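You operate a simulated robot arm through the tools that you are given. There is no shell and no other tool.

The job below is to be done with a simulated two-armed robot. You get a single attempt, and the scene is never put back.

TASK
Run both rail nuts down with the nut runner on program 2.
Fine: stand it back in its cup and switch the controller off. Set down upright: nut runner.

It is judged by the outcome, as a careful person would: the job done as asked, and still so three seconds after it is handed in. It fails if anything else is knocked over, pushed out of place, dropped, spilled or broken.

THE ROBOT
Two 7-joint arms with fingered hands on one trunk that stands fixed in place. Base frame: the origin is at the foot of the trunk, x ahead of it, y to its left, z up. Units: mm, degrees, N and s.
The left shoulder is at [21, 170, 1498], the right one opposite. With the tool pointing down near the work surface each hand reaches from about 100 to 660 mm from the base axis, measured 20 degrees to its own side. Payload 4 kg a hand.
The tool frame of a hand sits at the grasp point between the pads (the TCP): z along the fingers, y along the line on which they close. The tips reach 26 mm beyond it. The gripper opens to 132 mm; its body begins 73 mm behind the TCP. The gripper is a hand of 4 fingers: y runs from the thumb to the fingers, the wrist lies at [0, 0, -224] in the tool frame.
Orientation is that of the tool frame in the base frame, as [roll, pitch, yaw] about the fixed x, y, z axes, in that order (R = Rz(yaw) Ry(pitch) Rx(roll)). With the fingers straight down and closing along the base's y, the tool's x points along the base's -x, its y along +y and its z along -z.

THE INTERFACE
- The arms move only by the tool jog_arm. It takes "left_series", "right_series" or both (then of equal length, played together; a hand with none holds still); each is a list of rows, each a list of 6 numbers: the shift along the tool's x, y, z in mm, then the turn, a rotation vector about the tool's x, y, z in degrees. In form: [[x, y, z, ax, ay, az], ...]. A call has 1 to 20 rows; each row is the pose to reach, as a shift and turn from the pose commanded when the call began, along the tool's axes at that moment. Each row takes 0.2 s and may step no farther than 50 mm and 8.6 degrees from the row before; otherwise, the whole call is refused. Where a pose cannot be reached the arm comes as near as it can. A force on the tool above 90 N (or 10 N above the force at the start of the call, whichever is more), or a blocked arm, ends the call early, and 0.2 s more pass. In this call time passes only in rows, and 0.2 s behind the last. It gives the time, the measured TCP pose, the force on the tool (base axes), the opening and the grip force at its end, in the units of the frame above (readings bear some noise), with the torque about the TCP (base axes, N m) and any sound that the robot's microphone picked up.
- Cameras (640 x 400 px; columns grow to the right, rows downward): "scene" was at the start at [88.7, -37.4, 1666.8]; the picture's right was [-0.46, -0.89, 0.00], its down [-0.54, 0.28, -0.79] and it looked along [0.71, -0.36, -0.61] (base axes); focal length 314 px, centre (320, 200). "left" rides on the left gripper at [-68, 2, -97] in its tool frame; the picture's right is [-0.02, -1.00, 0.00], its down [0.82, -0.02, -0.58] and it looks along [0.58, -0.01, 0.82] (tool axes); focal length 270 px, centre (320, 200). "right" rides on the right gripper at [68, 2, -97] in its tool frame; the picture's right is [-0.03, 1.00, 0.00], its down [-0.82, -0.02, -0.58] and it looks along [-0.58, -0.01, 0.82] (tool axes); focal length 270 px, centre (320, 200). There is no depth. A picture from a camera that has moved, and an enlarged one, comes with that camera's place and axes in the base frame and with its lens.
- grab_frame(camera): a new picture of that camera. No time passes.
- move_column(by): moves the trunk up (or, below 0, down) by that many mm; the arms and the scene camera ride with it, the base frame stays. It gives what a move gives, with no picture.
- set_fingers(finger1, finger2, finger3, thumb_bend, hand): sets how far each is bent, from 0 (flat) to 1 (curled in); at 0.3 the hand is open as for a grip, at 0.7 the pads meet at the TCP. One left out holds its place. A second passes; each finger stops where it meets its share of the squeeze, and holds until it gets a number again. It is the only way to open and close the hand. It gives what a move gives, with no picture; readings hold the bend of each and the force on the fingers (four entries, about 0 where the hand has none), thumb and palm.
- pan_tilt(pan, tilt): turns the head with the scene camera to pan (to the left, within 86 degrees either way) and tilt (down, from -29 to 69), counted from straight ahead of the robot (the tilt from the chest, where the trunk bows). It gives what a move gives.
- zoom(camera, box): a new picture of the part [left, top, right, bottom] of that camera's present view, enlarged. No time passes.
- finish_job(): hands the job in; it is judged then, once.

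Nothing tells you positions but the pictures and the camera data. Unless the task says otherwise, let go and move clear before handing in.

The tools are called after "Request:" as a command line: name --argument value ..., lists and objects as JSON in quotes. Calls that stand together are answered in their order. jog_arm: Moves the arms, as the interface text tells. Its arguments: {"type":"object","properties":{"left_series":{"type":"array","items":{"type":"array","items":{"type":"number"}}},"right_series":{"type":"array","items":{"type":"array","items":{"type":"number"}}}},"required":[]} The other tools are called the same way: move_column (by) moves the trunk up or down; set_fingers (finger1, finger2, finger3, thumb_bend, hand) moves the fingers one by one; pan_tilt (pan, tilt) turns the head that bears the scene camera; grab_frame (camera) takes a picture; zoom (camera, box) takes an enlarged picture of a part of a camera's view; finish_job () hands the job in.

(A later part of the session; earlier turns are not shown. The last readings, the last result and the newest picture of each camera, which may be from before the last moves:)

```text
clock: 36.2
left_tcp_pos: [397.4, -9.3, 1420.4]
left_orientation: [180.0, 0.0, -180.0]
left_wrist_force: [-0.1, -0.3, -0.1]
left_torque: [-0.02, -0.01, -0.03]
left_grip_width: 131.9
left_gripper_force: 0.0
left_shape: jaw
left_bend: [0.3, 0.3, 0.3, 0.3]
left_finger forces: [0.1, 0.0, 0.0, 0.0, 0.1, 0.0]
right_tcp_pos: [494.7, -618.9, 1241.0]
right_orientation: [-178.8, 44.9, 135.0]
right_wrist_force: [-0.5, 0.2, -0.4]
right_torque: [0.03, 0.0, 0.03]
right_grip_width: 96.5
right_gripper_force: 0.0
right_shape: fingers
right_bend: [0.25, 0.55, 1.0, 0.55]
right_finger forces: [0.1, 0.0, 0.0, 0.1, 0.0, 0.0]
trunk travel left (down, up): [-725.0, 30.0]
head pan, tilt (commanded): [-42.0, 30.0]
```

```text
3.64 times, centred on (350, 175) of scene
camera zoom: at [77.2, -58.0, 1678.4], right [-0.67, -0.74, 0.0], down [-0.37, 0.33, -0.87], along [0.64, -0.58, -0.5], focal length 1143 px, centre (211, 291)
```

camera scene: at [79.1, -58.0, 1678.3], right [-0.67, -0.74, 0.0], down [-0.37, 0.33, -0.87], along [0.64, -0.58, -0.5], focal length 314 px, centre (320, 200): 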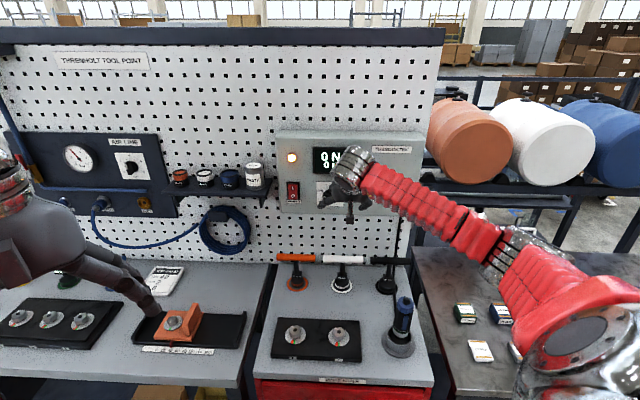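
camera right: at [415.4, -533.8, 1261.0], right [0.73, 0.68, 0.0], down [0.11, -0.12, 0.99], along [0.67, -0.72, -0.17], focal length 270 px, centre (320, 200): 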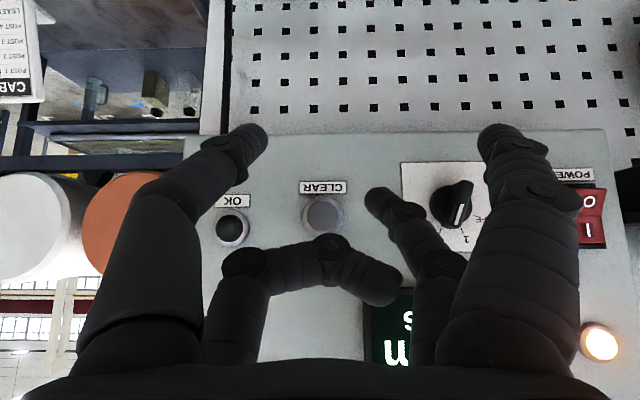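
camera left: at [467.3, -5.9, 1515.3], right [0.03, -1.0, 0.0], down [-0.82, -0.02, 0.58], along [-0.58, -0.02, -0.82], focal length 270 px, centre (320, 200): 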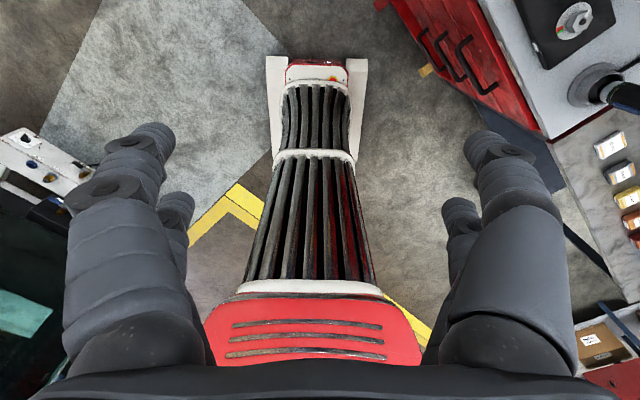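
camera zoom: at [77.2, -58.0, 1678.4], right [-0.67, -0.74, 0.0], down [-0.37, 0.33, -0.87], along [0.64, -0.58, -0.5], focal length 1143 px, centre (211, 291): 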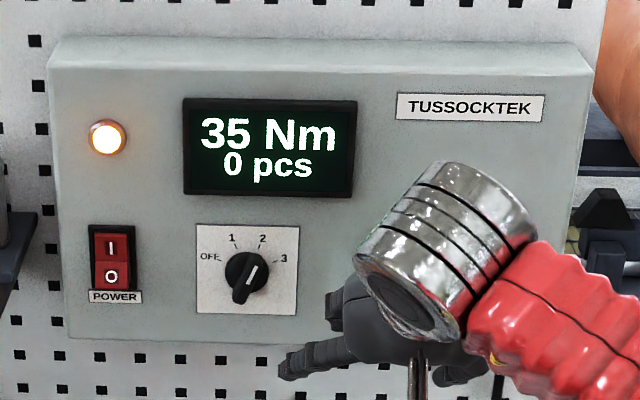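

The pointer is on 2 and the display shows "35 Nm, 0 pcs". Now for the runner: I'll open the fingers, bring the hand back to pointing down, and move above the cup at (348, -592).

Request:
set_fingers --hand "right" --finger1 0.3 --finger2 0.4 --finger3 0.4 --thumb_bend 0.4

Request:
jog_arm --right_series '[[25, -14, -4, 0, 7.5, 0], [50, -28, -8, 0, 15, 0], [76, -42, -12, 0, 22.5, 0], [101, -56, -15, 0, 30, 0], [126, -70, -19, 0, 37.5, 0], [151, -85, -22.5, 0, 45, 0]]'

Request:
grab_frame --camera "right"

Request:
grab_frame --camera "scene"

```text
clock: 37.2
left_tcp_pos: [399.0, -9.2, 1418.5]
left_orientation: [179.9, 0.1, -179.9]
left_wrist_force: [-0.1, 0.0, 0.1]
left_torque: [0.01, 0.01, -0.02]
left_grip_width: 131.9
left_gripper_force: 0.1
left_shape: jaw
left_bend: [0.3, 0.3, 0.3, 0.3]
left_finger forces: [0.0, 0.0, 0.0, 0.1, 0.0, 0.1]
right_tcp_pos: [495.9, -619.5, 1240.6]
right_orientation: [-178.6, 44.9, 135.0]
right_wrist_force: [-0.6, -0.2, -0.6]
right_torque: [0.02, 0.0, -0.01]
right_grip_width: 116.8
right_gripper_force: 0.1
right_shape: fingers
right_bend: [0.3, 0.4, 0.4, 0.4]
right_finger forces: [0.0, 0.0, 0.0, 0.0, 0.0, 0.0]
trunk travel left (down, up): [-725.0, 30.0]
head pan, tilt (commanded): [-42.0, 30.0]
```

```text
clock: 38.6
left_tcp_pos: [398.6, -9.9, 1419.6]
left_orientation: [-179.9, 0.0, 179.9]
left_wrist_force: [0.0, 0.6, -1.2]
left_torque: [0.02, -0.01, 0.02]
left_grip_width: 131.7
left_gripper_force: 0.1
left_shape: jaw
left_bend: [0.3, 0.3, 0.3, 0.3]
left_finger forces: [0.0, 0.0, 0.1, 0.0, 0.1, 0.0]
right_tcp_pos: [348.4, -590.6, 1153.2]
right_orientation: [-179.0, -0.2, 133.8]
right_wrist_force: [-0.7, 0.8, -0.3]
right_torque: [0.01, 0.02, 0.01]
right_grip_width: 116.8
right_gripper_force: 0.0
right_shape: fingers
right_bend: [0.3, 0.4, 0.4, 0.4]
right_finger forces: [0.1, 0.0, 0.0, 0.1, 0.0, 0.1]
trunk travel left (down, up): [-725.0, 30.0]
head pan, tilt (commanded): [-42.0, 30.0]
```

```text
taken
camera right: at [304.2, -539.6, 1249.8], right [0.74, 0.67, -0.02], down [0.56, -0.6, 0.58], along [0.38, -0.43, -0.82], focal length 270 px, centre (320, 200)
```

right: 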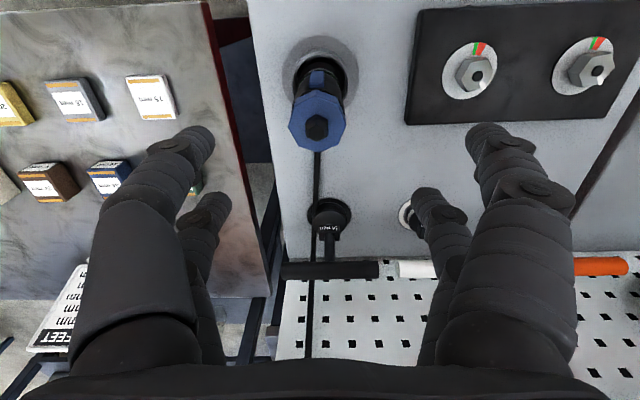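

```text
taken
camera scene: at [78.5, -58.7, 1678.3], right [-0.67, -0.74, 0.0], down [-0.37, 0.34, -0.87], along [0.64, -0.58, -0.5], focal length 314 px, centre (320, 200)
```

scene: 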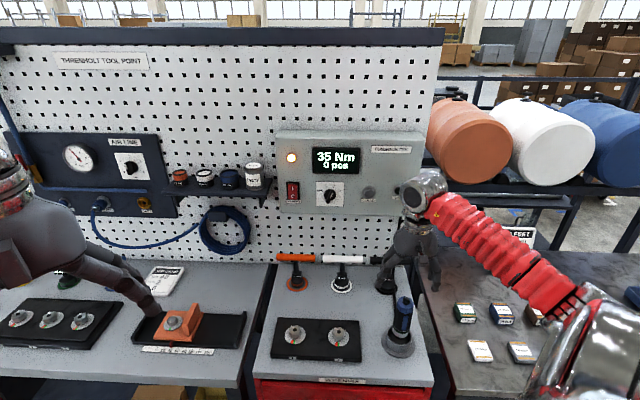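

Request:
zoom --camera "right" --box '[260, 40, 380, 180]'

Request:
zoom --camera "scene" --box '[340, 220, 460, 370]'

```text
2.86 times, centred on (320, 110) of right
camera zoom: at [304.2, -539.6, 1249.8], right [0.74, 0.67, -0.02], down [0.56, -0.6, 0.58], along [0.38, -0.43, -0.82], focal length 772 px, centre (320, 457)
```

zoom: 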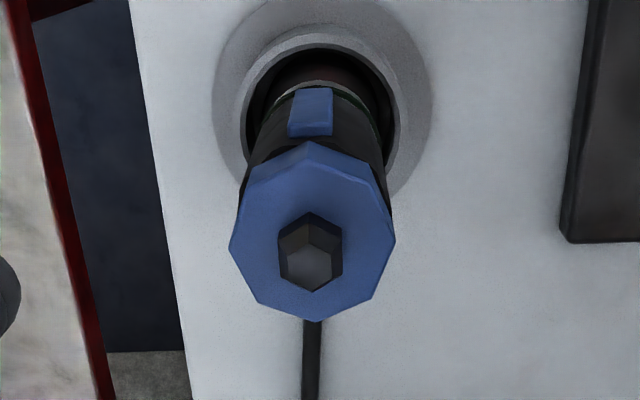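

```text
2.67 times, centred on (400, 295) of scene
camera zoom: at [78.5, -58.7, 1678.3], right [-0.67, -0.74, 0.0], down [-0.37, 0.34, -0.87], along [0.64, -0.58, -0.5], focal length 838 px, centre (107, -53)
```

zoom: 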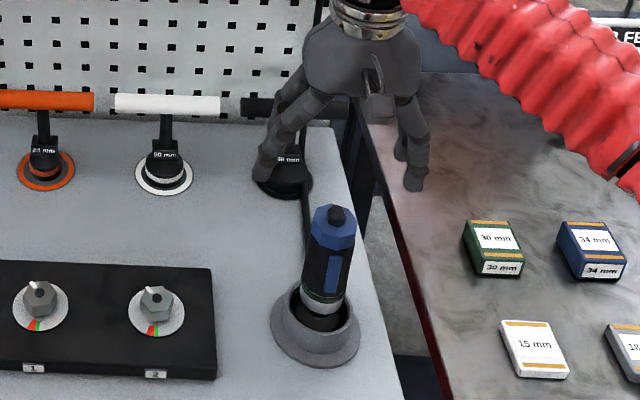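

The hand is centred over the runner to within 2-3 mm. I'll yaw it back 46° so finger1 lines up with the paddle and the other three digits grip the bare body.

Request:
jog_arm --right_series '[[0, 0, 0, -0.14, -0.1, -7.7], [0, -0.5, 0, -0.29, -0.2, -15.4], [0.3, -1, 0, -0.43, -0.3, -23.1], [0.5, -1.5, 0, -0.57, -0.4, -30.8], [0.6, -2, 0, -0.72, -0.5, -38.5], [0.7, -2.1, 0, -0.86, -0.59, -46.2]]'

Request:
grab_frame --camera "right"

```text
clock: 40.0
left_tcp_pos: [398.5, -10.3, 1419.1]
left_orientation: [-180.0, 0.0, -180.0]
left_wrist_force: [0.5, -0.2, 0.7]
left_torque: [-0.01, -0.03, 0.01]
left_grip_width: 131.8
left_gripper_force: 0.0
left_shape: jaw
left_bend: [0.3, 0.3, 0.3, 0.3]
left_finger forces: [0.0, 0.0, 0.0, 0.0, 0.0, 0.1]
right_tcp_pos: [346.0, -592.3, 1152.0]
right_orientation: [-179.9, 0.0, -179.7]
right_wrist_force: [-0.6, -0.6, 0.1]
right_torque: [0.01, -0.04, -0.01]
right_grip_width: 116.9
right_gripper_force: 0.1
right_shape: fingers
right_bend: [0.3, 0.4, 0.4, 0.4]
right_finger forces: [0.1, 0.0, 0.0, 0.1, 0.0, 0.0]
trunk travel left (down, up): [-725.0, 30.0]
head pan, tilt (commanded): [-42.0, 30.0]
```

```text
taken
camera right: at [278.0, -590.4, 1248.8], right [0.02, 1.0, 0.0], down [0.82, -0.02, 0.58], along [0.58, -0.01, -0.82], focal length 270 px, centre (320, 200)
```

right: 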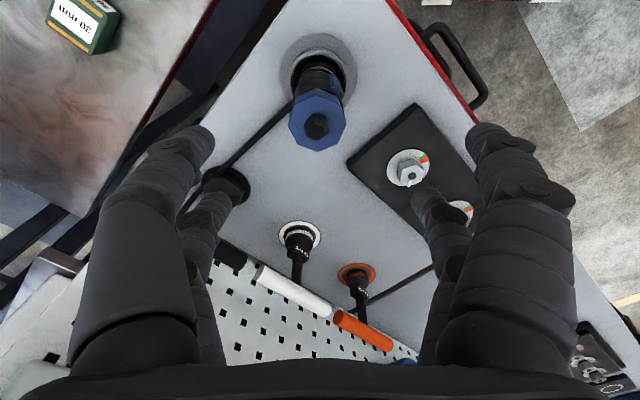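

Request:
zoom --camera "right" --box '[260, 40, 380, 180]'

```text
2.86 times, centred on (320, 110) of right
camera zoom: at [278.0, -590.4, 1248.8], right [0.02, 1.0, 0.0], down [0.82, -0.02, 0.58], along [0.58, -0.01, -0.82], focal length 772 px, centre (320, 457)
```

zoom: 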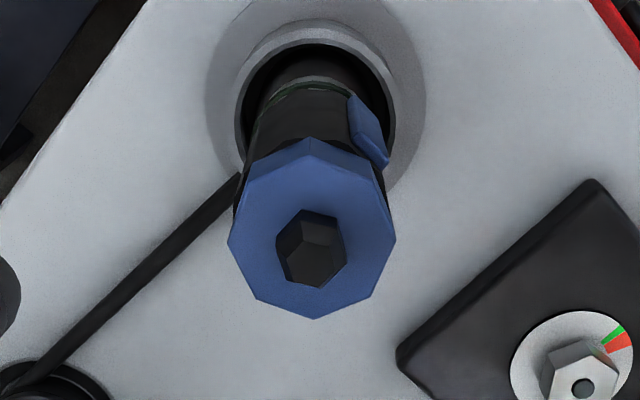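

Alignment is good, with the paddle on finger1's side. I'll descend with the fingers open around the runner.

Request:
jog_arm --right_series '[[0.5, 0, 30, 0, 0, 0], [1, 0, 60, 0, 0, 0], [1, 0, 90, 0, 0, 0], [1, 0, 120, 0, 0, 0], [1, 0, 134, 0, 0, 0]]'

Request:
grab_frame --camera "right"

Request:
grab_frame --camera "scene"

Request:
zoom --camera "scene" --box '[340, 220, 460, 370]'

```text
clock: 41.2
left_tcp_pos: [398.8, -8.8, 1419.3]
left_orientation: [-179.9, -0.1, -180.0]
left_wrist_force: [0.2, -0.3, -0.7]
left_torque: [0.01, -0.02, 0.03]
left_grip_width: 131.9
left_gripper_force: 0.1
left_shape: jaw
left_bend: [0.3, 0.3, 0.3, 0.3]
left_finger forces: [0.0, 0.0, 0.1, 0.1, 0.0, 0.0]
right_tcp_pos: [345.7, -592.2, 1017.9]
right_orientation: [-179.9, 0.1, -179.9]
right_wrist_force: [0.7, 0.0, 0.1]
right_torque: [0.04, -0.02, -0.01]
right_grip_width: 116.6
right_gripper_force: 0.1
right_shape: fingers
right_bend: [0.3, 0.4, 0.4, 0.4]
right_finger forces: [0.1, 0.1, 0.0, 0.0, 0.0, 0.1]
trunk travel left (down, up): [-725.0, 30.0]
head pan, tilt (commanded): [-42.0, 30.0]
```

```text
taken
camera right: at [277.2, -590.8, 1114.6], right [0.02, 1.0, 0.0], down [0.82, -0.02, 0.58], along [0.58, -0.01, -0.82], focal length 270 px, centre (320, 200)
```

right: 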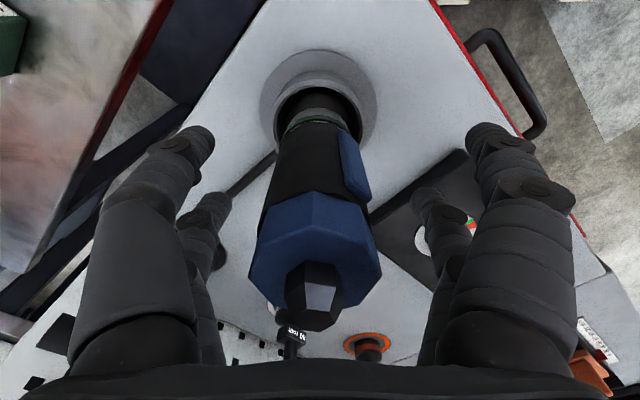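

```text
taken
camera scene: at [78.8, -58.1, 1678.3], right [-0.67, -0.74, 0.0], down [-0.37, 0.33, -0.87], along [0.64, -0.58, -0.5], focal length 314 px, centre (320, 200)
```

scene: 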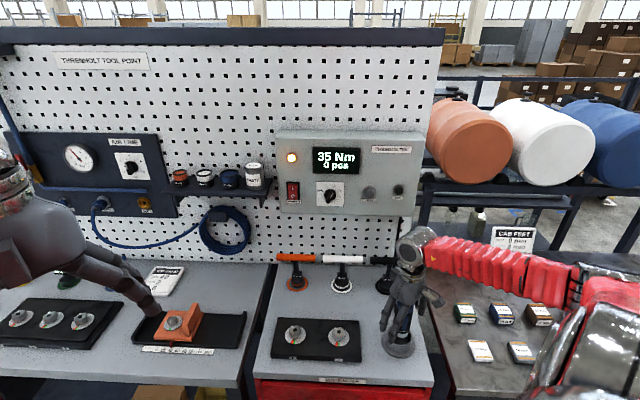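

```text
2.67 times, centred on (400, 295) of scene
camera zoom: at [78.8, -58.1, 1678.3], right [-0.67, -0.74, 0.0], down [-0.37, 0.33, -0.87], along [0.64, -0.58, -0.5], focal length 838 px, centre (107, -53)
```

zoom: 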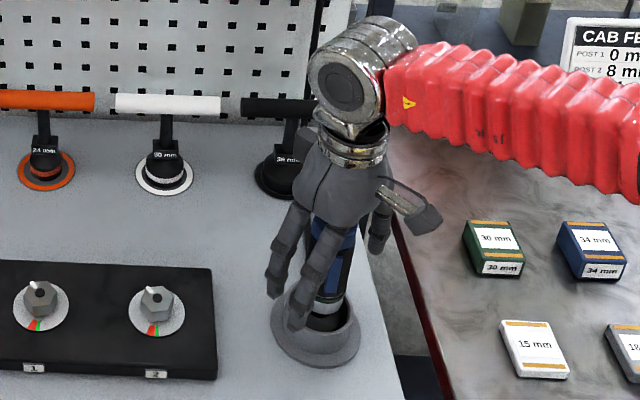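

Request:
set_fingers --hand "right" --finger2 0.75 --finger3 0.75 --thumb_bend 0.75

Request:
grab_frame --camera "right"

Request:
zoom --camera "scene" --box '[340, 220, 460, 370]'

```text
clock: 42.2
left_tcp_pos: [398.6, -9.4, 1418.2]
left_orientation: [-179.9, 0.0, -179.9]
left_wrist_force: [-0.5, -1.1, -0.3]
left_torque: [-0.01, -0.02, 0.02]
left_grip_width: 131.8
left_gripper_force: 0.2
left_shape: jaw
left_bend: [0.3, 0.3, 0.3, 0.3]
left_finger forces: [0.0, 0.0, 0.0, 0.0, 0.0, 0.0]
right_tcp_pos: [345.7, -593.6, 1018.3]
right_orientation: [-180.0, 0.0, -180.0]
right_wrist_force: [0.4, 1.5, -0.6]
right_torque: [0.14, -0.07, 0.01]
right_grip_width: 68.3
right_gripper_force: 14.3
right_shape: fingers
right_bend: [0.3, 0.62, 0.72, 0.69]
right_finger forces: [0.0, 14.2, 4.1, 0.1, 10.4, 0.1]
trunk travel left (down, up): [-725.0, 30.0]
head pan, tilt (commanded): [-42.0, 30.0]
```

```text
taken
camera right: at [277.5, -590.8, 1114.5], right [0.02, 1.0, 0.0], down [0.82, -0.02, 0.58], along [0.58, -0.01, -0.82], focal length 270 px, centre (320, 200)
```

right: 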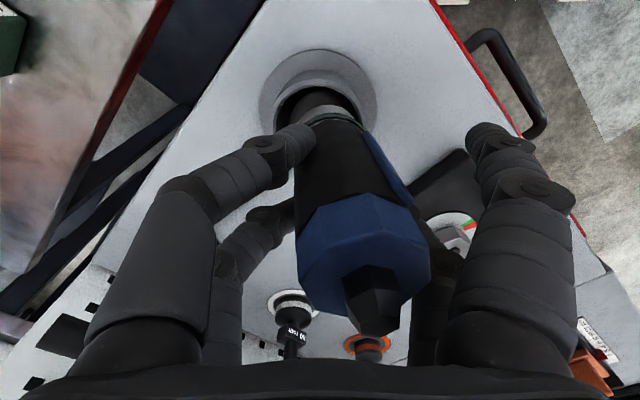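

```text
2.67 times, centred on (400, 295) of scene
camera zoom: at [79.3, -58.3, 1678.2], right [-0.67, -0.74, 0.0], down [-0.37, 0.33, -0.87], along [0.64, -0.58, -0.5], focal length 838 px, centre (107, -53)
```

zoom: 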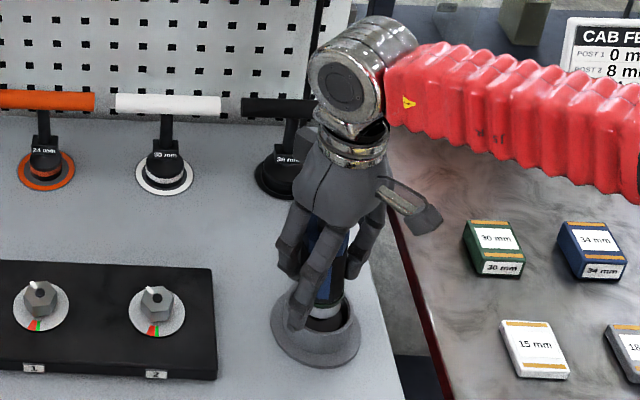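

The two-against-one grip leaned the runner about 6 mm toward +y. I'll set the thumb and finger3 to the centred contact position and let finger2 provide the squeeze.

Request:
set_fingers --hand "right" --finger2 0.75 --finger3 0.65 --thumb_bend 0.66

Request:
grab_frame --camera "right"

```text
clock: 43.2
left_tcp_pos: [398.1, -10.5, 1419.1]
left_orientation: [-180.0, 0.0, 180.0]
left_wrist_force: [-0.2, 1.0, 0.3]
left_torque: [0.0, 0.0, -0.01]
left_grip_width: 131.8
left_gripper_force: 0.1
left_shape: jaw
left_bend: [0.3, 0.3, 0.3, 0.3]
left_finger forces: [0.1, 0.1, 0.1, 0.0, 0.0, 0.1]
right_tcp_pos: [345.0, -592.1, 1018.7]
right_orientation: [-180.0, 0.1, -179.9]
right_wrist_force: [-0.9, 0.6, -0.1]
right_torque: [-0.1, 0.05, -0.02]
right_grip_width: 78.7
right_gripper_force: 8.2
right_shape: fingers
right_bend: [0.3, 0.65, 0.63, 0.64]
right_finger forces: [0.0, 7.7, 2.5, 0.0, 6.8, 0.0]
trunk travel left (down, up): [-725.0, 30.0]
head pan, tilt (commanded): [-42.0, 30.0]
```

```text
taken
camera right: at [277.3, -590.9, 1114.7], right [0.02, 1.0, 0.0], down [0.82, -0.02, 0.58], along [0.58, -0.01, -0.82], focal length 270 px, centre (320, 200)
```

right: 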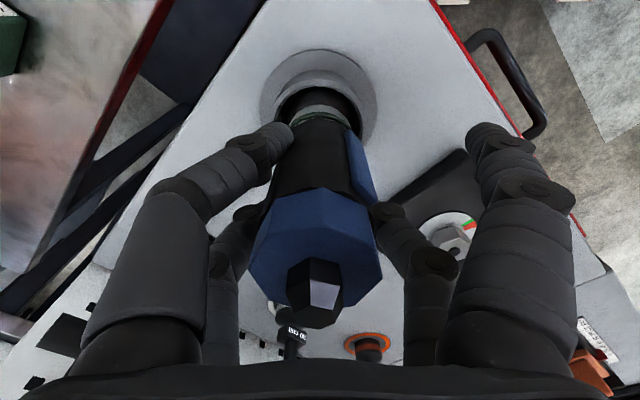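

Request:
set_fingers --hand "right" --finger2 0.8 --finger3 0.66 --thumb_bend 0.69

Request:
jog_arm --right_series '[[0, 0, -4, 0, 0, 0], [0, 0, -8, 0, 0, 0], [0, 0, -12, 0, 0, 0]]'

Request:
grab_frame --camera "right"

Request:
zoom --camera "scene" --box '[340, 220, 460, 370]'

```text
clock: 44.2
left_tcp_pos: [398.7, -9.2, 1418.9]
left_orientation: [180.0, -0.1, -180.0]
left_wrist_force: [0.8, 0.0, 0.8]
left_torque: [-0.01, 0.01, 0.0]
left_grip_width: 131.8
left_gripper_force: 0.1
left_shape: jaw
left_bend: [0.3, 0.3, 0.3, 0.3]
left_finger forces: [0.0, 0.0, 0.1, 0.0, 0.0, 0.1]
right_tcp_pos: [346.1, -594.3, 1018.7]
right_orientation: [-179.9, 0.1, -179.9]
right_wrist_force: [-0.6, -0.3, 0.7]
right_torque: [0.0, 0.01, 0.05]
right_grip_width: 77.1
right_gripper_force: 9.7
right_shape: fingers
right_bend: [0.3, 0.63, 0.64, 0.66]
right_finger forces: [0.0, 9.4, 2.1, 0.0, 8.8, 0.0]
trunk travel left (down, up): [-725.0, 30.0]
head pan, tilt (commanded): [-42.0, 30.0]
```

```text
clock: 45.0
left_tcp_pos: [399.2, -9.9, 1419.3]
left_orientation: [180.0, -0.1, -180.0]
left_wrist_force: [0.0, 0.1, 0.0]
left_torque: [-0.03, 0.0, 0.02]
left_grip_width: 131.9
left_gripper_force: 0.0
left_shape: jaw
left_bend: [0.3, 0.3, 0.3, 0.3]
left_finger forces: [0.0, 0.1, 0.0, 0.0, 0.0, 0.0]
right_tcp_pos: [345.5, -591.3, 1029.1]
right_orientation: [-180.0, 0.1, -179.8]
right_wrist_force: [-0.4, 0.0, -6.4]
right_torque: [-0.04, -0.01, -0.01]
right_grip_width: 76.6
right_gripper_force: 10.3
right_shape: fingers
right_bend: [0.3, 0.63, 0.63, 0.66]
right_finger forces: [0.1, 9.6, 2.2, 0.0, 8.2, 0.0]
trunk travel left (down, up): [-725.0, 30.0]
head pan, tilt (commanded): [-42.0, 30.0]
```

```text
taken
camera right: at [277.6, -590.5, 1126.0], right [0.02, 1.0, 0.0], down [0.82, -0.02, 0.58], along [0.58, -0.01, -0.82], focal length 270 px, centre (320, 200)
```

right: 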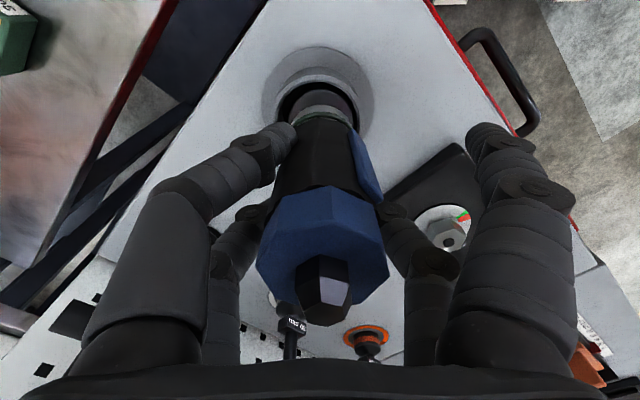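

```text
2.67 times, centred on (400, 295) of scene
camera zoom: at [79.4, -58.9, 1678.2], right [-0.67, -0.74, 0.0], down [-0.37, 0.34, -0.87], along [0.64, -0.58, -0.5], focal length 838 px, centre (107, -53)
```

zoom: 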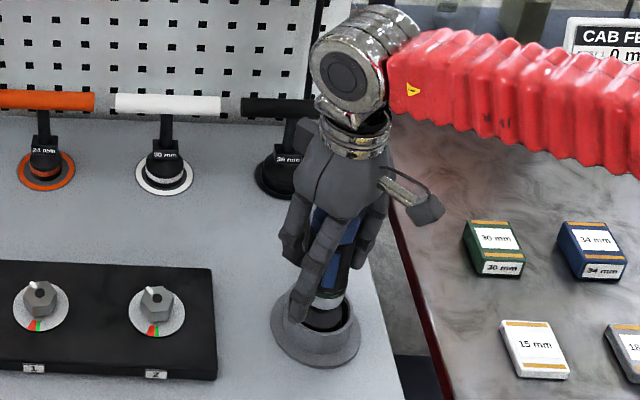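

It lifts cleanly, with about 6.4 N of weight and no slip. I'll raise the runner well clear of the cup and check how it hangs in the hand.

Request:
jog_arm --right_series '[[0, 0, -15, 0, 0, 0], [0, 0, -30, 0, 0, 0], [0, 0, -45, 0, 0, 0], [0, 0, -60, 0, 0, 0], [0, 0, -75, 0, 0, 0]]'

Request:
grab_frame --camera "right"

Request:
zoom --camera "scene" --box '[340, 220, 460, 370]'

```text
clock: 46.2
left_tcp_pos: [398.9, -9.5, 1419.2]
left_orientation: [180.0, -0.2, -180.0]
left_wrist_force: [-0.7, 0.0, -0.2]
left_torque: [-0.03, 0.0, -0.02]
left_grip_width: 132.0
left_gripper_force: 0.0
left_shape: jaw
left_bend: [0.3, 0.3, 0.3, 0.3]
left_finger forces: [0.0, 0.0, 0.0, 0.0, 0.0, 0.1]
right_tcp_pos: [346.2, -593.2, 1105.5]
right_orientation: [180.0, 0.0, -179.9]
right_wrist_force: [0.1, -0.1, -7.1]
right_torque: [0.0, 0.02, 0.01]
right_grip_width: 77.1
right_gripper_force: 9.5
right_shape: fingers
right_bend: [0.3, 0.63, 0.63, 0.66]
right_finger forces: [0.0, 9.8, 2.1, 0.1, 8.6, 0.1]
trunk travel left (down, up): [-725.0, 30.0]
head pan, tilt (commanded): [-42.0, 30.0]
```

```text
taken
camera right: at [277.6, -590.8, 1202.0], right [0.02, 1.0, 0.0], down [0.82, -0.02, 0.58], along [0.58, -0.01, -0.82], focal length 270 px, centre (320, 200)
```

right: 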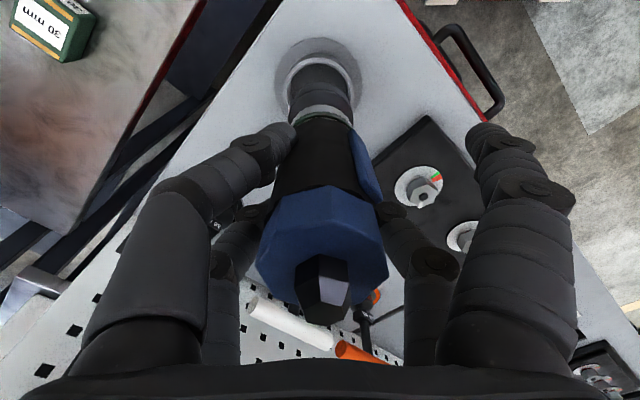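

```text
2.67 times, centred on (400, 295) of scene
camera zoom: at [79.4, -58.4, 1678.2], right [-0.67, -0.74, 0.0], down [-0.37, 0.33, -0.87], along [0.64, -0.58, -0.5], focal length 838 px, centre (107, -53)
```

zoom: 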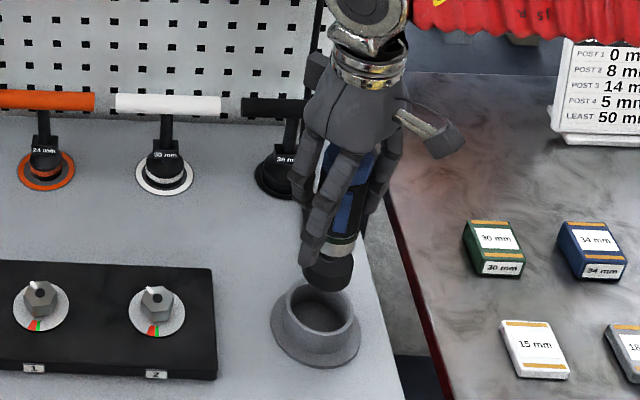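

Request:
zoom --camera "scene" --box '[420, 255, 500, 335]'

Request:
zoom --camera "scene" --box '[370, 260, 450, 340]'

Request:
zoom --camera "right" --box '[240, 20, 410, 340]'

```text
5.00 times, centred on (460, 295) of scene
camera zoom: at [79.4, -58.4, 1678.2], right [-0.67, -0.74, 0.0], down [-0.37, 0.33, -0.87], along [0.64, -0.58, -0.5], focal length 1571 px, centre (-380, -275)
```

zoom: 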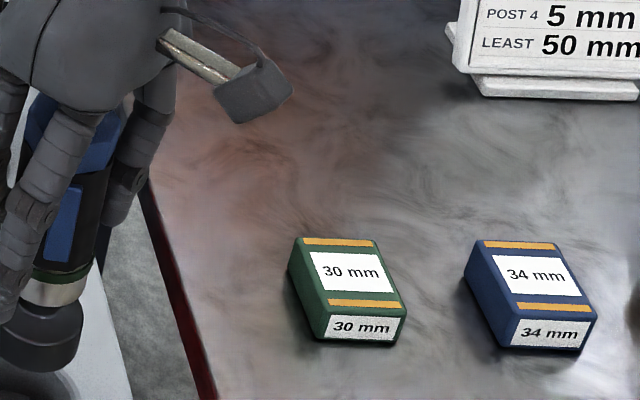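

```text
5.00 times, centred on (410, 300) of scene
camera zoom: at [79.4, -58.4, 1678.2], right [-0.67, -0.74, 0.0], down [-0.37, 0.33, -0.87], along [0.64, -0.58, -0.5], focal length 1571 px, centre (-130, -300)
```

zoom: 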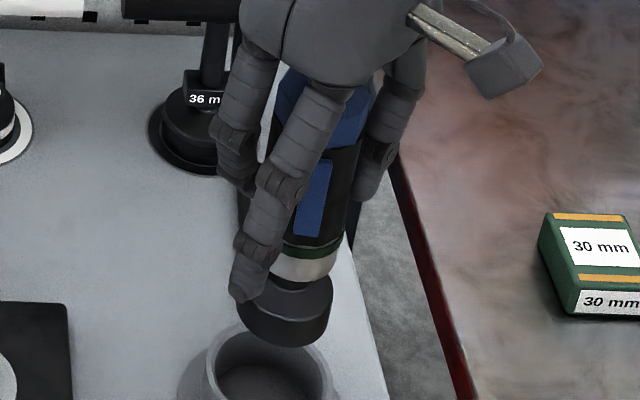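

```text
1.25 times, centred on (325, 180) of right
camera zoom: at [277.6, -590.8, 1202.0], right [0.02, 1.0, 0.0], down [0.82, -0.02, 0.58], along [0.58, -0.01, -0.82], focal length 338 px, centre (314, 225)
```

zoom: 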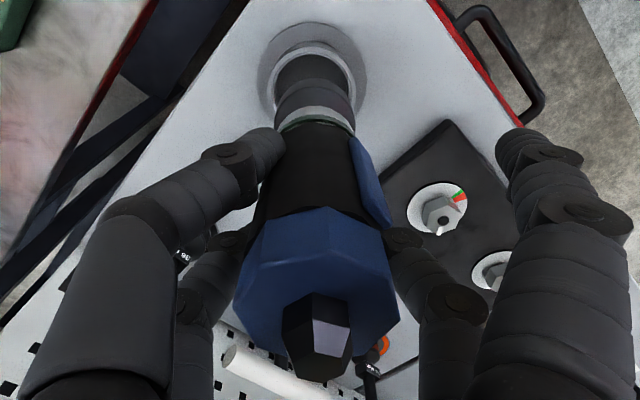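

Request:
zoom --camera "scene" --box '[405, 260, 455, 335]'

Request:
zoom --camera "right" --box '[255, 30, 395, 180]'

```text
5.33 times, centred on (430, 298) of scene
camera zoom: at [79.4, -58.4, 1678.2], right [-0.67, -0.74, 0.0], down [-0.37, 0.33, -0.87], along [0.64, -0.58, -0.5], focal length 1676 px, centre (-267, -320)
```

zoom: 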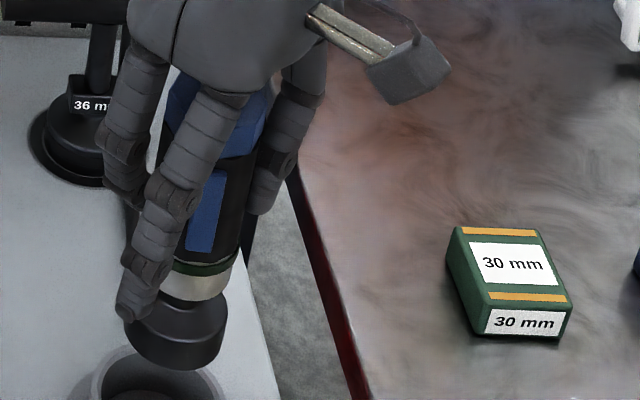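

```text
2.67 times, centred on (325, 105) of right
camera zoom: at [277.6, -590.8, 1202.0], right [0.02, 1.0, 0.0], down [0.82, -0.02, 0.58], along [0.58, -0.01, -0.82], focal length 721 px, centre (307, 453)
```

zoom: 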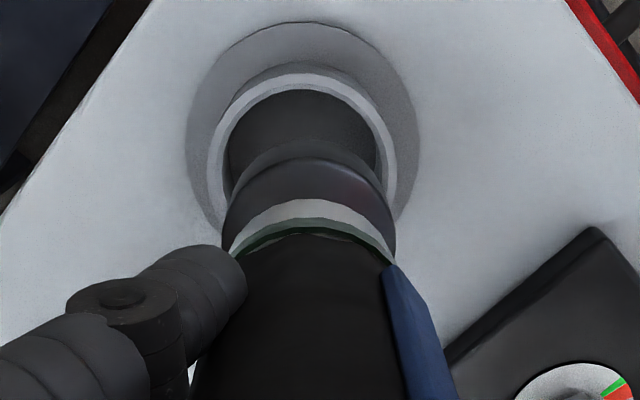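

The runner hangs vertical, with its socket axis within about 2 mm of the TCP. I'll carry it at this height toward nut 1, stopping about 50 mm beyond in x so the camera can see and measure the nut.

Request:
jog_arm --right_series '[[-32, 25, 0, 0, 0, 0], [-64, 50, 0, 0, 0, 0], [-96, 75, 0, 0, 0, 0], [-128, 101, 0, 0, 0, 0], [-160, 126, 0, 0, 0, 0], [-192, 151, 0, 0, 0, 0], [-224, 176, 0, 0, 0, 0], [-253, 201, 0, 0, 0, 0]]'

Request:
grab_frame --camera "right"

Request:
grab_frame --camera "scene"

```text
clock: 48.0
left_tcp_pos: [401.4, -9.1, 1417.1]
left_orientation: [-179.9, -0.1, 180.0]
left_wrist_force: [0.2, -0.1, -0.8]
left_torque: [-0.02, -0.01, 0.0]
left_grip_width: 131.7
left_gripper_force: 0.1
left_shape: jaw
left_bend: [0.3, 0.3, 0.3, 0.3]
left_finger forces: [0.0, 0.0, 0.0, 0.0, 0.0, 0.0]
right_tcp_pos: [600.8, -390.0, 1104.7]
right_orientation: [-179.7, 0.0, -179.9]
right_wrist_force: [-0.7, 0.1, -6.3]
right_torque: [0.02, 0.0, 0.0]
right_grip_width: 77.2
right_gripper_force: 10.0
right_shape: fingers
right_bend: [0.3, 0.63, 0.63, 0.66]
right_finger forces: [0.0, 9.4, 2.2, 0.0, 8.5, 0.0]
trunk travel left (down, up): [-725.0, 30.0]
head pan, tilt (commanded): [-42.0, 30.0]
```

```text
taken
camera right: at [533.2, -388.4, 1201.4], right [0.02, 1.0, 0.0], down [0.82, -0.02, 0.58], along [0.58, -0.02, -0.82], focal length 270 px, centre (320, 200)
```

right: 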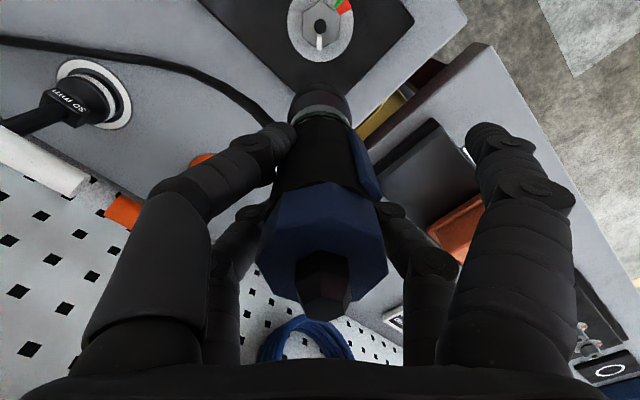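

```text
taken
camera scene: at [81.5, -57.0, 1678.1], right [-0.67, -0.74, 0.0], down [-0.37, 0.33, -0.87], along [0.64, -0.58, -0.5], focal length 314 px, centre (320, 200)
```

scene: 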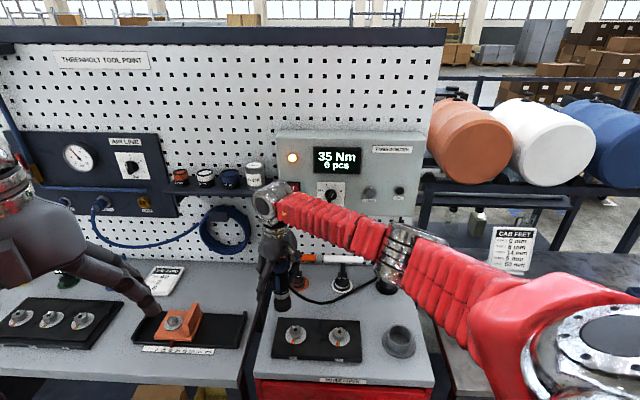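

Request:
zoom --camera "right" --box '[250, 0, 400, 130]'

Request:
zoom --camera "scene" --box '[240, 220, 420, 370]'

```text
3.08 times, centred on (325, 65) of right
camera zoom: at [533.2, -388.4, 1201.4], right [0.02, 1.0, 0.0], down [0.82, -0.02, 0.58], along [0.58, -0.02, -0.82], focal length 832 px, centre (305, 615)
```

zoom: 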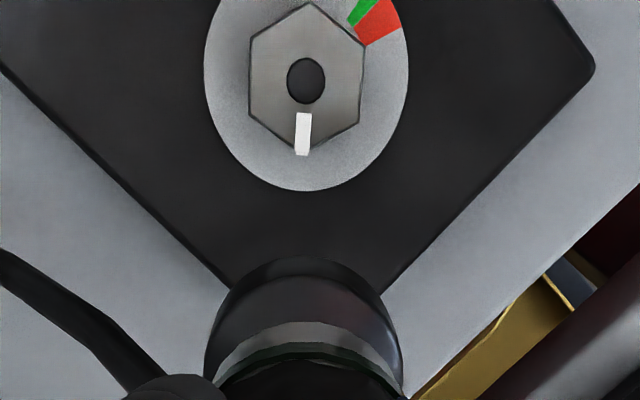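

```text
2.67 times, centred on (330, 295) of scene
camera zoom: at [81.5, -57.0, 1678.1], right [-0.67, -0.74, 0.0], down [-0.37, 0.33, -0.87], along [0.64, -0.58, -0.5], focal length 838 px, centre (293, -53)
```

zoom: 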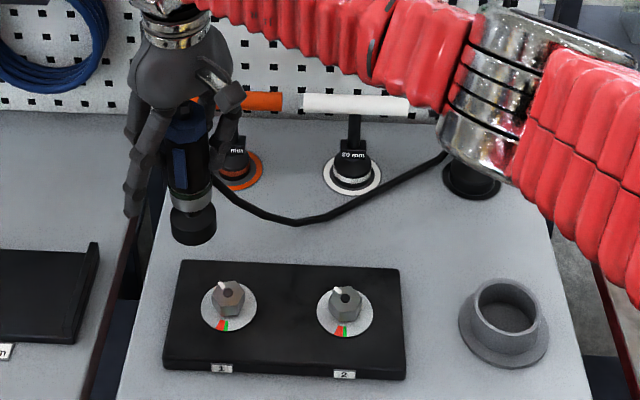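

I measure nut 1 at 56 mm back in x and about 1 mm in +y from the socket axis. I'll shift that far and compare the socket with the nut in both views before lowering.

Request:
jog_arm --right_series '[[19, 0.5, 0, 0, 0, 0], [38, 1, 0, 0, 0, 0], [56, 1.3, 0, 0, 0, 0], [56, 1.3, 18, 0, 0, 0], [56, 1.3, 36, 0, 0, 0]]'

Request:
zoom --camera "right" --box '[250, 30, 400, 160]'

Request:
zoom --camera "scene" --box '[260, 270, 350, 345]'

```text
clock: 49.2
left_tcp_pos: [399.4, -11.5, 1420.0]
left_orientation: [180.0, 0.0, -179.9]
left_wrist_force: [-0.4, 0.1, -0.4]
left_torque: [-0.05, 0.02, -0.01]
left_grip_width: 132.0
left_gripper_force: 0.0
left_shape: jaw
left_bend: [0.3, 0.3, 0.3, 0.3]
left_finger forces: [0.1, 0.0, 0.0, 0.0, 0.0, 0.1]
right_tcp_pos: [542.7, -388.7, 1067.9]
right_orientation: [-179.9, 0.0, -179.9]
right_wrist_force: [0.4, 0.1, -6.2]
right_torque: [0.04, -0.01, 0.0]
right_grip_width: 77.0
right_gripper_force: 9.5
right_shape: fingers
right_bend: [0.3, 0.64, 0.63, 0.66]
right_finger forces: [0.0, 9.2, 2.0, 0.0, 8.5, 0.1]
trunk travel left (down, up): [-725.0, 30.0]
head pan, tilt (commanded): [-42.0, 30.0]
```

```text
3.08 times, centred on (325, 95) of right
camera zoom: at [474.4, -387.0, 1164.5], right [0.02, 1.0, 0.0], down [0.82, -0.02, 0.58], along [0.58, -0.01, -0.82], focal length 832 px, centre (305, 523)
```

zoom: 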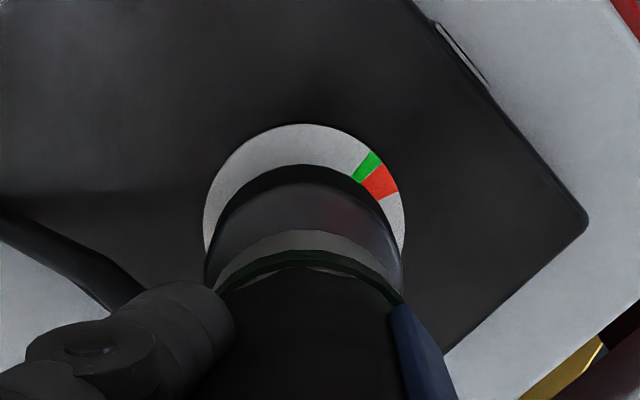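

```text
5.33 times, centred on (305, 308) of scene
camera zoom: at [80.3, -59.0, 1678.1], right [-0.67, -0.74, 0.0], down [-0.37, 0.34, -0.87], along [0.64, -0.58, -0.5], focal length 1676 px, centre (400, -373)
```

zoom: 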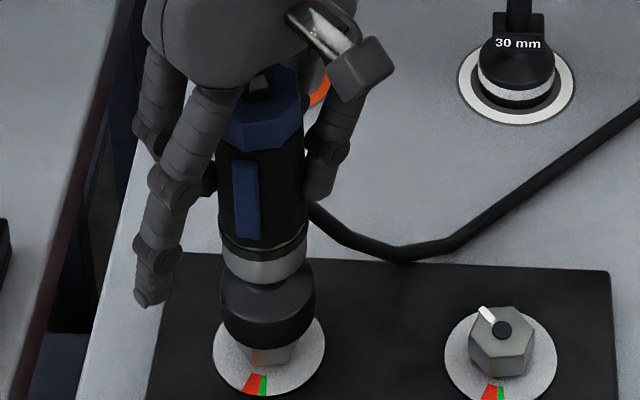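

Socket and nut 1 line up within about 1 mm in both views. I'll lower gently and watch the vertical force.

Request:
jog_arm --right_series '[[0, 0, 5, 0, 0, 0], [0, 0, 10, 0, 0, 0], [0, 0, 15, 0, 0, 0], [0, 0, 20, 0, 0, 0]]'

Request:
zoom --camera "scene" --box '[260, 270, 350, 345]'

```text
clock: 50.2
left_tcp_pos: [400.5, -10.0, 1418.0]
left_orientation: [-180.0, -0.1, -180.0]
left_wrist_force: [0.0, 1.2, 0.2]
left_torque: [0.03, 0.01, 0.02]
left_grip_width: 132.1
left_gripper_force: 0.0
left_shape: jaw
left_bend: [0.3, 0.3, 0.3, 0.3]
left_finger forces: [0.0, 0.1, 0.0, 0.0, 0.0, 0.0]
right_tcp_pos: [543.1, -389.3, 1047.7]
right_orientation: [-179.9, 0.0, -179.8]
right_wrist_force: [0.1, -0.2, -7.3]
right_torque: [-0.02, 0.0, 0.0]
right_grip_width: 76.8
right_gripper_force: 10.1
right_shape: fingers
right_bend: [0.3, 0.64, 0.63, 0.66]
right_finger forces: [0.1, 9.3, 2.1, 0.0, 8.6, 0.0]
trunk travel left (down, up): [-725.0, 30.0]
head pan, tilt (commanded): [-42.0, 30.0]
```

```text
5.33 times, centred on (305, 308) of scene
camera zoom: at [80.3, -58.8, 1678.1], right [-0.67, -0.74, 0.0], down [-0.37, 0.34, -0.87], along [0.64, -0.58, -0.5], focal length 1676 px, centre (400, -373)
```

zoom: 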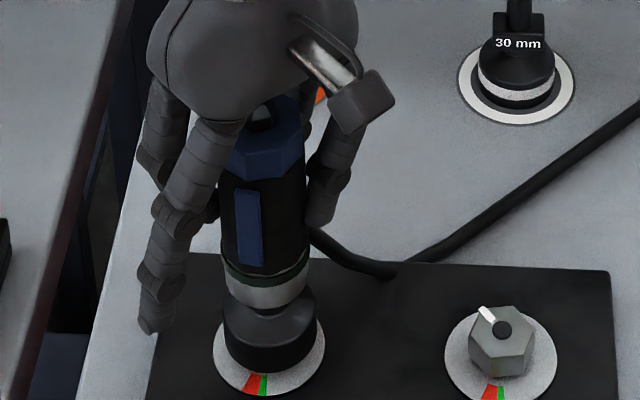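

Request:
jog_arm --right_series '[[0, 0, 4, 0, 0, 0], [0, 0, 8, 0, 0, 0], [0, 0, 12, 0, 0, 0]]'

Request:
zoom --camera "scene" --box '[260, 270, 350, 345]'

```text
clock: 51.0
left_tcp_pos: [398.5, -10.2, 1418.2]
left_orientation: [180.0, 0.0, -179.9]
left_wrist_force: [0.3, -0.7, 0.0]
left_torque: [0.0, -0.01, 0.01]
left_grip_width: 132.3
left_gripper_force: 0.0
left_shape: jaw
left_bend: [0.3, 0.3, 0.3, 0.3]
left_finger forces: [0.1, 0.0, 0.0, 0.0, 0.1, 0.0]
right_tcp_pos: [542.5, -389.7, 1038.4]
right_orientation: [-179.8, 0.2, -179.9]
right_wrist_force: [1.6, -0.8, -0.8]
right_torque: [-0.07, 0.0, 0.04]
right_grip_width: 77.0
right_gripper_force: 11.3
right_shape: fingers
right_bend: [0.3, 0.64, 0.63, 0.66]
right_finger forces: [0.0, 9.9, 2.8, 0.0, 9.7, 0.1]
trunk travel left (down, up): [-725.0, 30.0]
head pan, tilt (commanded): [-42.0, 30.0]
```

```text
5.33 times, centred on (305, 308) of scene
camera zoom: at [79.1, -58.3, 1678.3], right [-0.67, -0.74, 0.0], down [-0.37, 0.33, -0.87], along [0.64, -0.58, -0.5], focal length 1676 px, centre (400, -373)
```

zoom: 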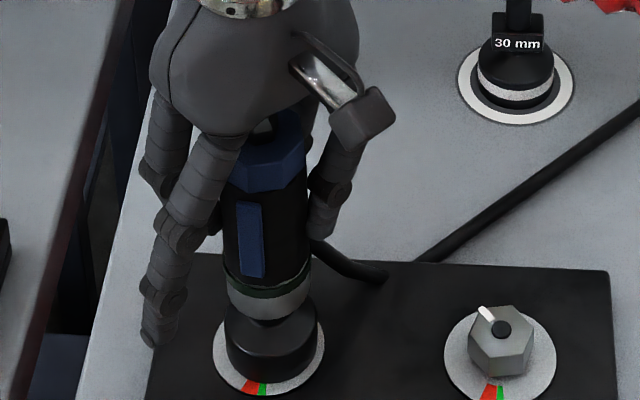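

The nut now carries the runner's weight (Fz went from -7 to -1 N) and the socket is down over the nut. I'll squeeze the paddle with finger1.

Request:
jog_arm --right_series '[[0, 0, 2, 0, 0, 0]]'

Request:
set_fingers --hand "right" --finger1 0.7

Request:
grab_frame --camera "right"

Request:
grab_frame --camera "scene"

Request:
zoom --camera "scene" --box '[260, 270, 350, 345]'

```text
clock: 51.4
left_tcp_pos: [397.7, -8.5, 1419.4]
left_orientation: [-180.0, 0.0, 180.0]
left_wrist_force: [-0.7, 0.5, 0.4]
left_torque: [-0.01, -0.03, -0.01]
left_grip_width: 131.8
left_gripper_force: 0.0
left_shape: jaw
left_bend: [0.3, 0.3, 0.3, 0.3]
left_finger forces: [0.0, 0.1, 0.0, 0.0, 0.0, 0.0]
right_tcp_pos: [543.7, -388.4, 1039.1]
right_orientation: [-179.9, 0.3, -179.9]
right_wrist_force: [-0.6, 0.1, 5.4]
right_torque: [-0.05, 0.03, 0.06]
right_grip_width: 77.1
right_gripper_force: 12.1
right_shape: fingers
right_bend: [0.3, 0.64, 0.64, 0.66]
right_finger forces: [0.1, 11.4, 2.2, 0.0, 10.3, 0.0]
trunk travel left (down, up): [-725.0, 30.0]
head pan, tilt (commanded): [-42.0, 30.0]
```

```text
clock: 52.4
left_tcp_pos: [398.3, -9.0, 1419.3]
left_orientation: [-180.0, 0.0, -179.9]
left_wrist_force: [0.6, -0.2, 0.0]
left_torque: [-0.02, -0.02, -0.01]
left_grip_width: 131.9
left_gripper_force: 0.0
left_shape: jaw
left_bend: [0.3, 0.3, 0.3, 0.3]
left_finger forces: [0.0, 0.0, 0.0, 0.0, 0.1, 0.0]
right_tcp_pos: [543.1, -388.8, 1036.9]
right_orientation: [-179.9, 0.2, 180.0]
right_wrist_force: [0.8, 0.2, 8.1]
right_torque: [-0.11, 0.05, 0.09]
right_grip_width: 23.8
right_gripper_force: 16.1
right_shape: fingers
right_bend: [0.63, 0.65, 0.64, 0.66]
right_finger forces: [5.6, 10.9, 4.7, 0.0, 11.9, 0.0]
trunk travel left (down, up): [-725.0, 30.0]
head pan, tilt (commanded): [-42.0, 30.0]
```

```text
taken
camera right: at [474.1, -387.2, 1132.5], right [0.02, 1.0, 0.0], down [0.81, -0.02, 0.58], along [0.58, -0.01, -0.81], focal length 270 px, centre (320, 200)
```

right: 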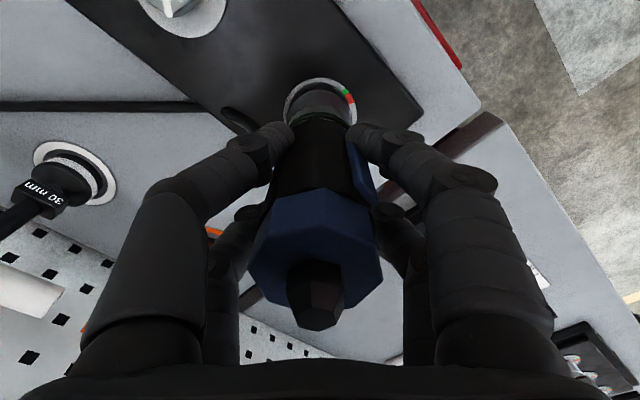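

```text
taken
camera scene: at [78.0, -57.6, 1678.4], right [-0.67, -0.74, 0.0], down [-0.37, 0.33, -0.87], along [0.64, -0.58, -0.5], focal length 314 px, centre (320, 200)
```

scene: 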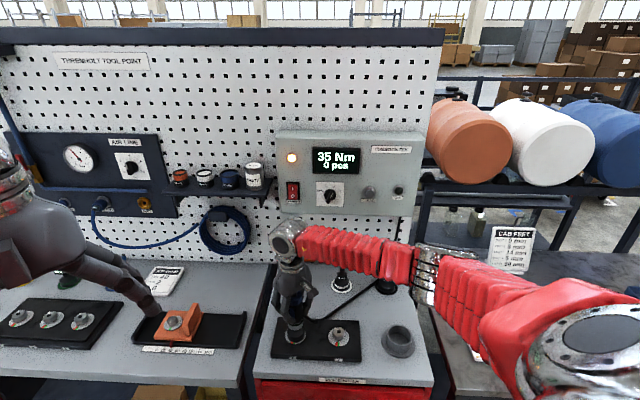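

```text
5.33 times, centred on (305, 308) of scene
camera zoom: at [78.0, -57.6, 1678.4], right [-0.67, -0.74, 0.0], down [-0.37, 0.33, -0.87], along [0.64, -0.58, -0.5], focal length 1676 px, centre (400, -373)
```

zoom: 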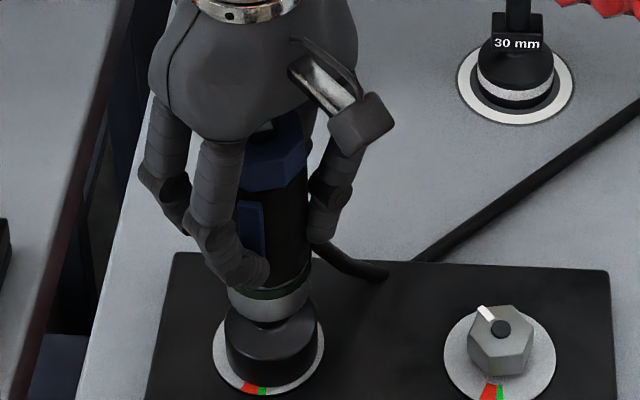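

The paddle sees 5.6 N so far and nothing has run yet. I'll squeeze finger1 harder.

Request:
set_fingers --hand "right" --finger1 0.85

Request:
zoom --camera "scene" --box '[260, 270, 350, 345]'

Request:
zoom --camera "scene" --box '[270, 120, 430, 230]'

Request:
zoom --camera "right" --box '[250, 60, 410, 260]'

```text
clock: 53.4
left_tcp_pos: [397.8, -8.5, 1419.6]
left_orientation: [-179.9, 0.0, 180.0]
left_wrist_force: [0.2, -0.2, -0.1]
left_torque: [-0.01, -0.01, 0.02]
left_grip_width: 131.9
left_gripper_force: 0.2
left_shape: jaw
left_bend: [0.3, 0.3, 0.3, 0.3]
left_finger forces: [0.0, 0.1, 0.0, 0.0, 0.1, 0.0]
right_tcp_pos: [542.3, -388.7, 1035.7]
right_orientation: [-179.8, 0.0, -179.9]
right_wrist_force: [-1.4, 0.4, 8.5]
right_torque: [-0.19, 0.08, 0.06]
right_grip_width: 23.6
right_gripper_force: 18.6
right_shape: fingers
right_bend: [0.64, 0.66, 0.63, 0.66]
right_finger forces: [8.1, 9.7, 5.6, 0.0, 12.5, 0.0]
trunk travel left (down, up): [-725.0, 30.0]
head pan, tilt (commanded): [-42.0, 30.0]
```

```text
5.33 times, centred on (305, 308) of scene
camera zoom: at [78.0, -57.4, 1678.4], right [-0.67, -0.74, 0.0], down [-0.37, 0.33, -0.87], along [0.64, -0.58, -0.5], focal length 1676 px, centre (400, -373)
```

zoom: 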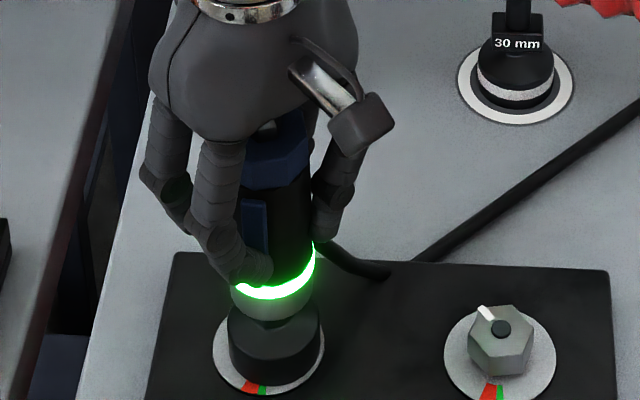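

```text
3.64 times, centred on (350, 175) of scene
camera zoom: at [78.0, -57.4, 1678.4], right [-0.67, -0.74, 0.0], down [-0.37, 0.33, -0.87], along [0.64, -0.58, -0.5], focal length 1143 px, centre (211, 291)
```

zoom: 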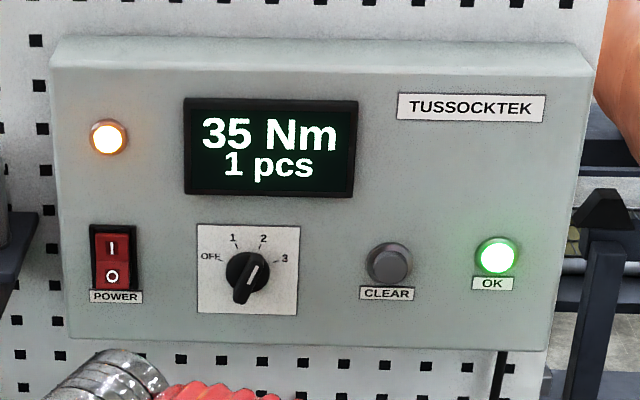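

```text
2.00 times, centred on (330, 160) of right
camera zoom: at [473.9, -387.1, 1132.5], right [0.02, 1.0, 0.0], down [0.81, -0.02, 0.58], along [0.58, -0.02, -0.81], focal length 541 px, centre (300, 280)
```

zoom: 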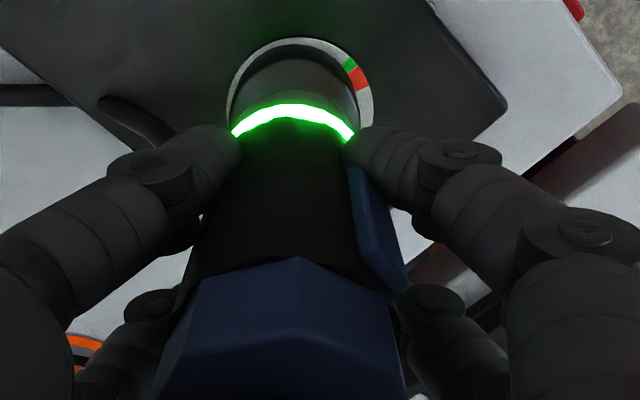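

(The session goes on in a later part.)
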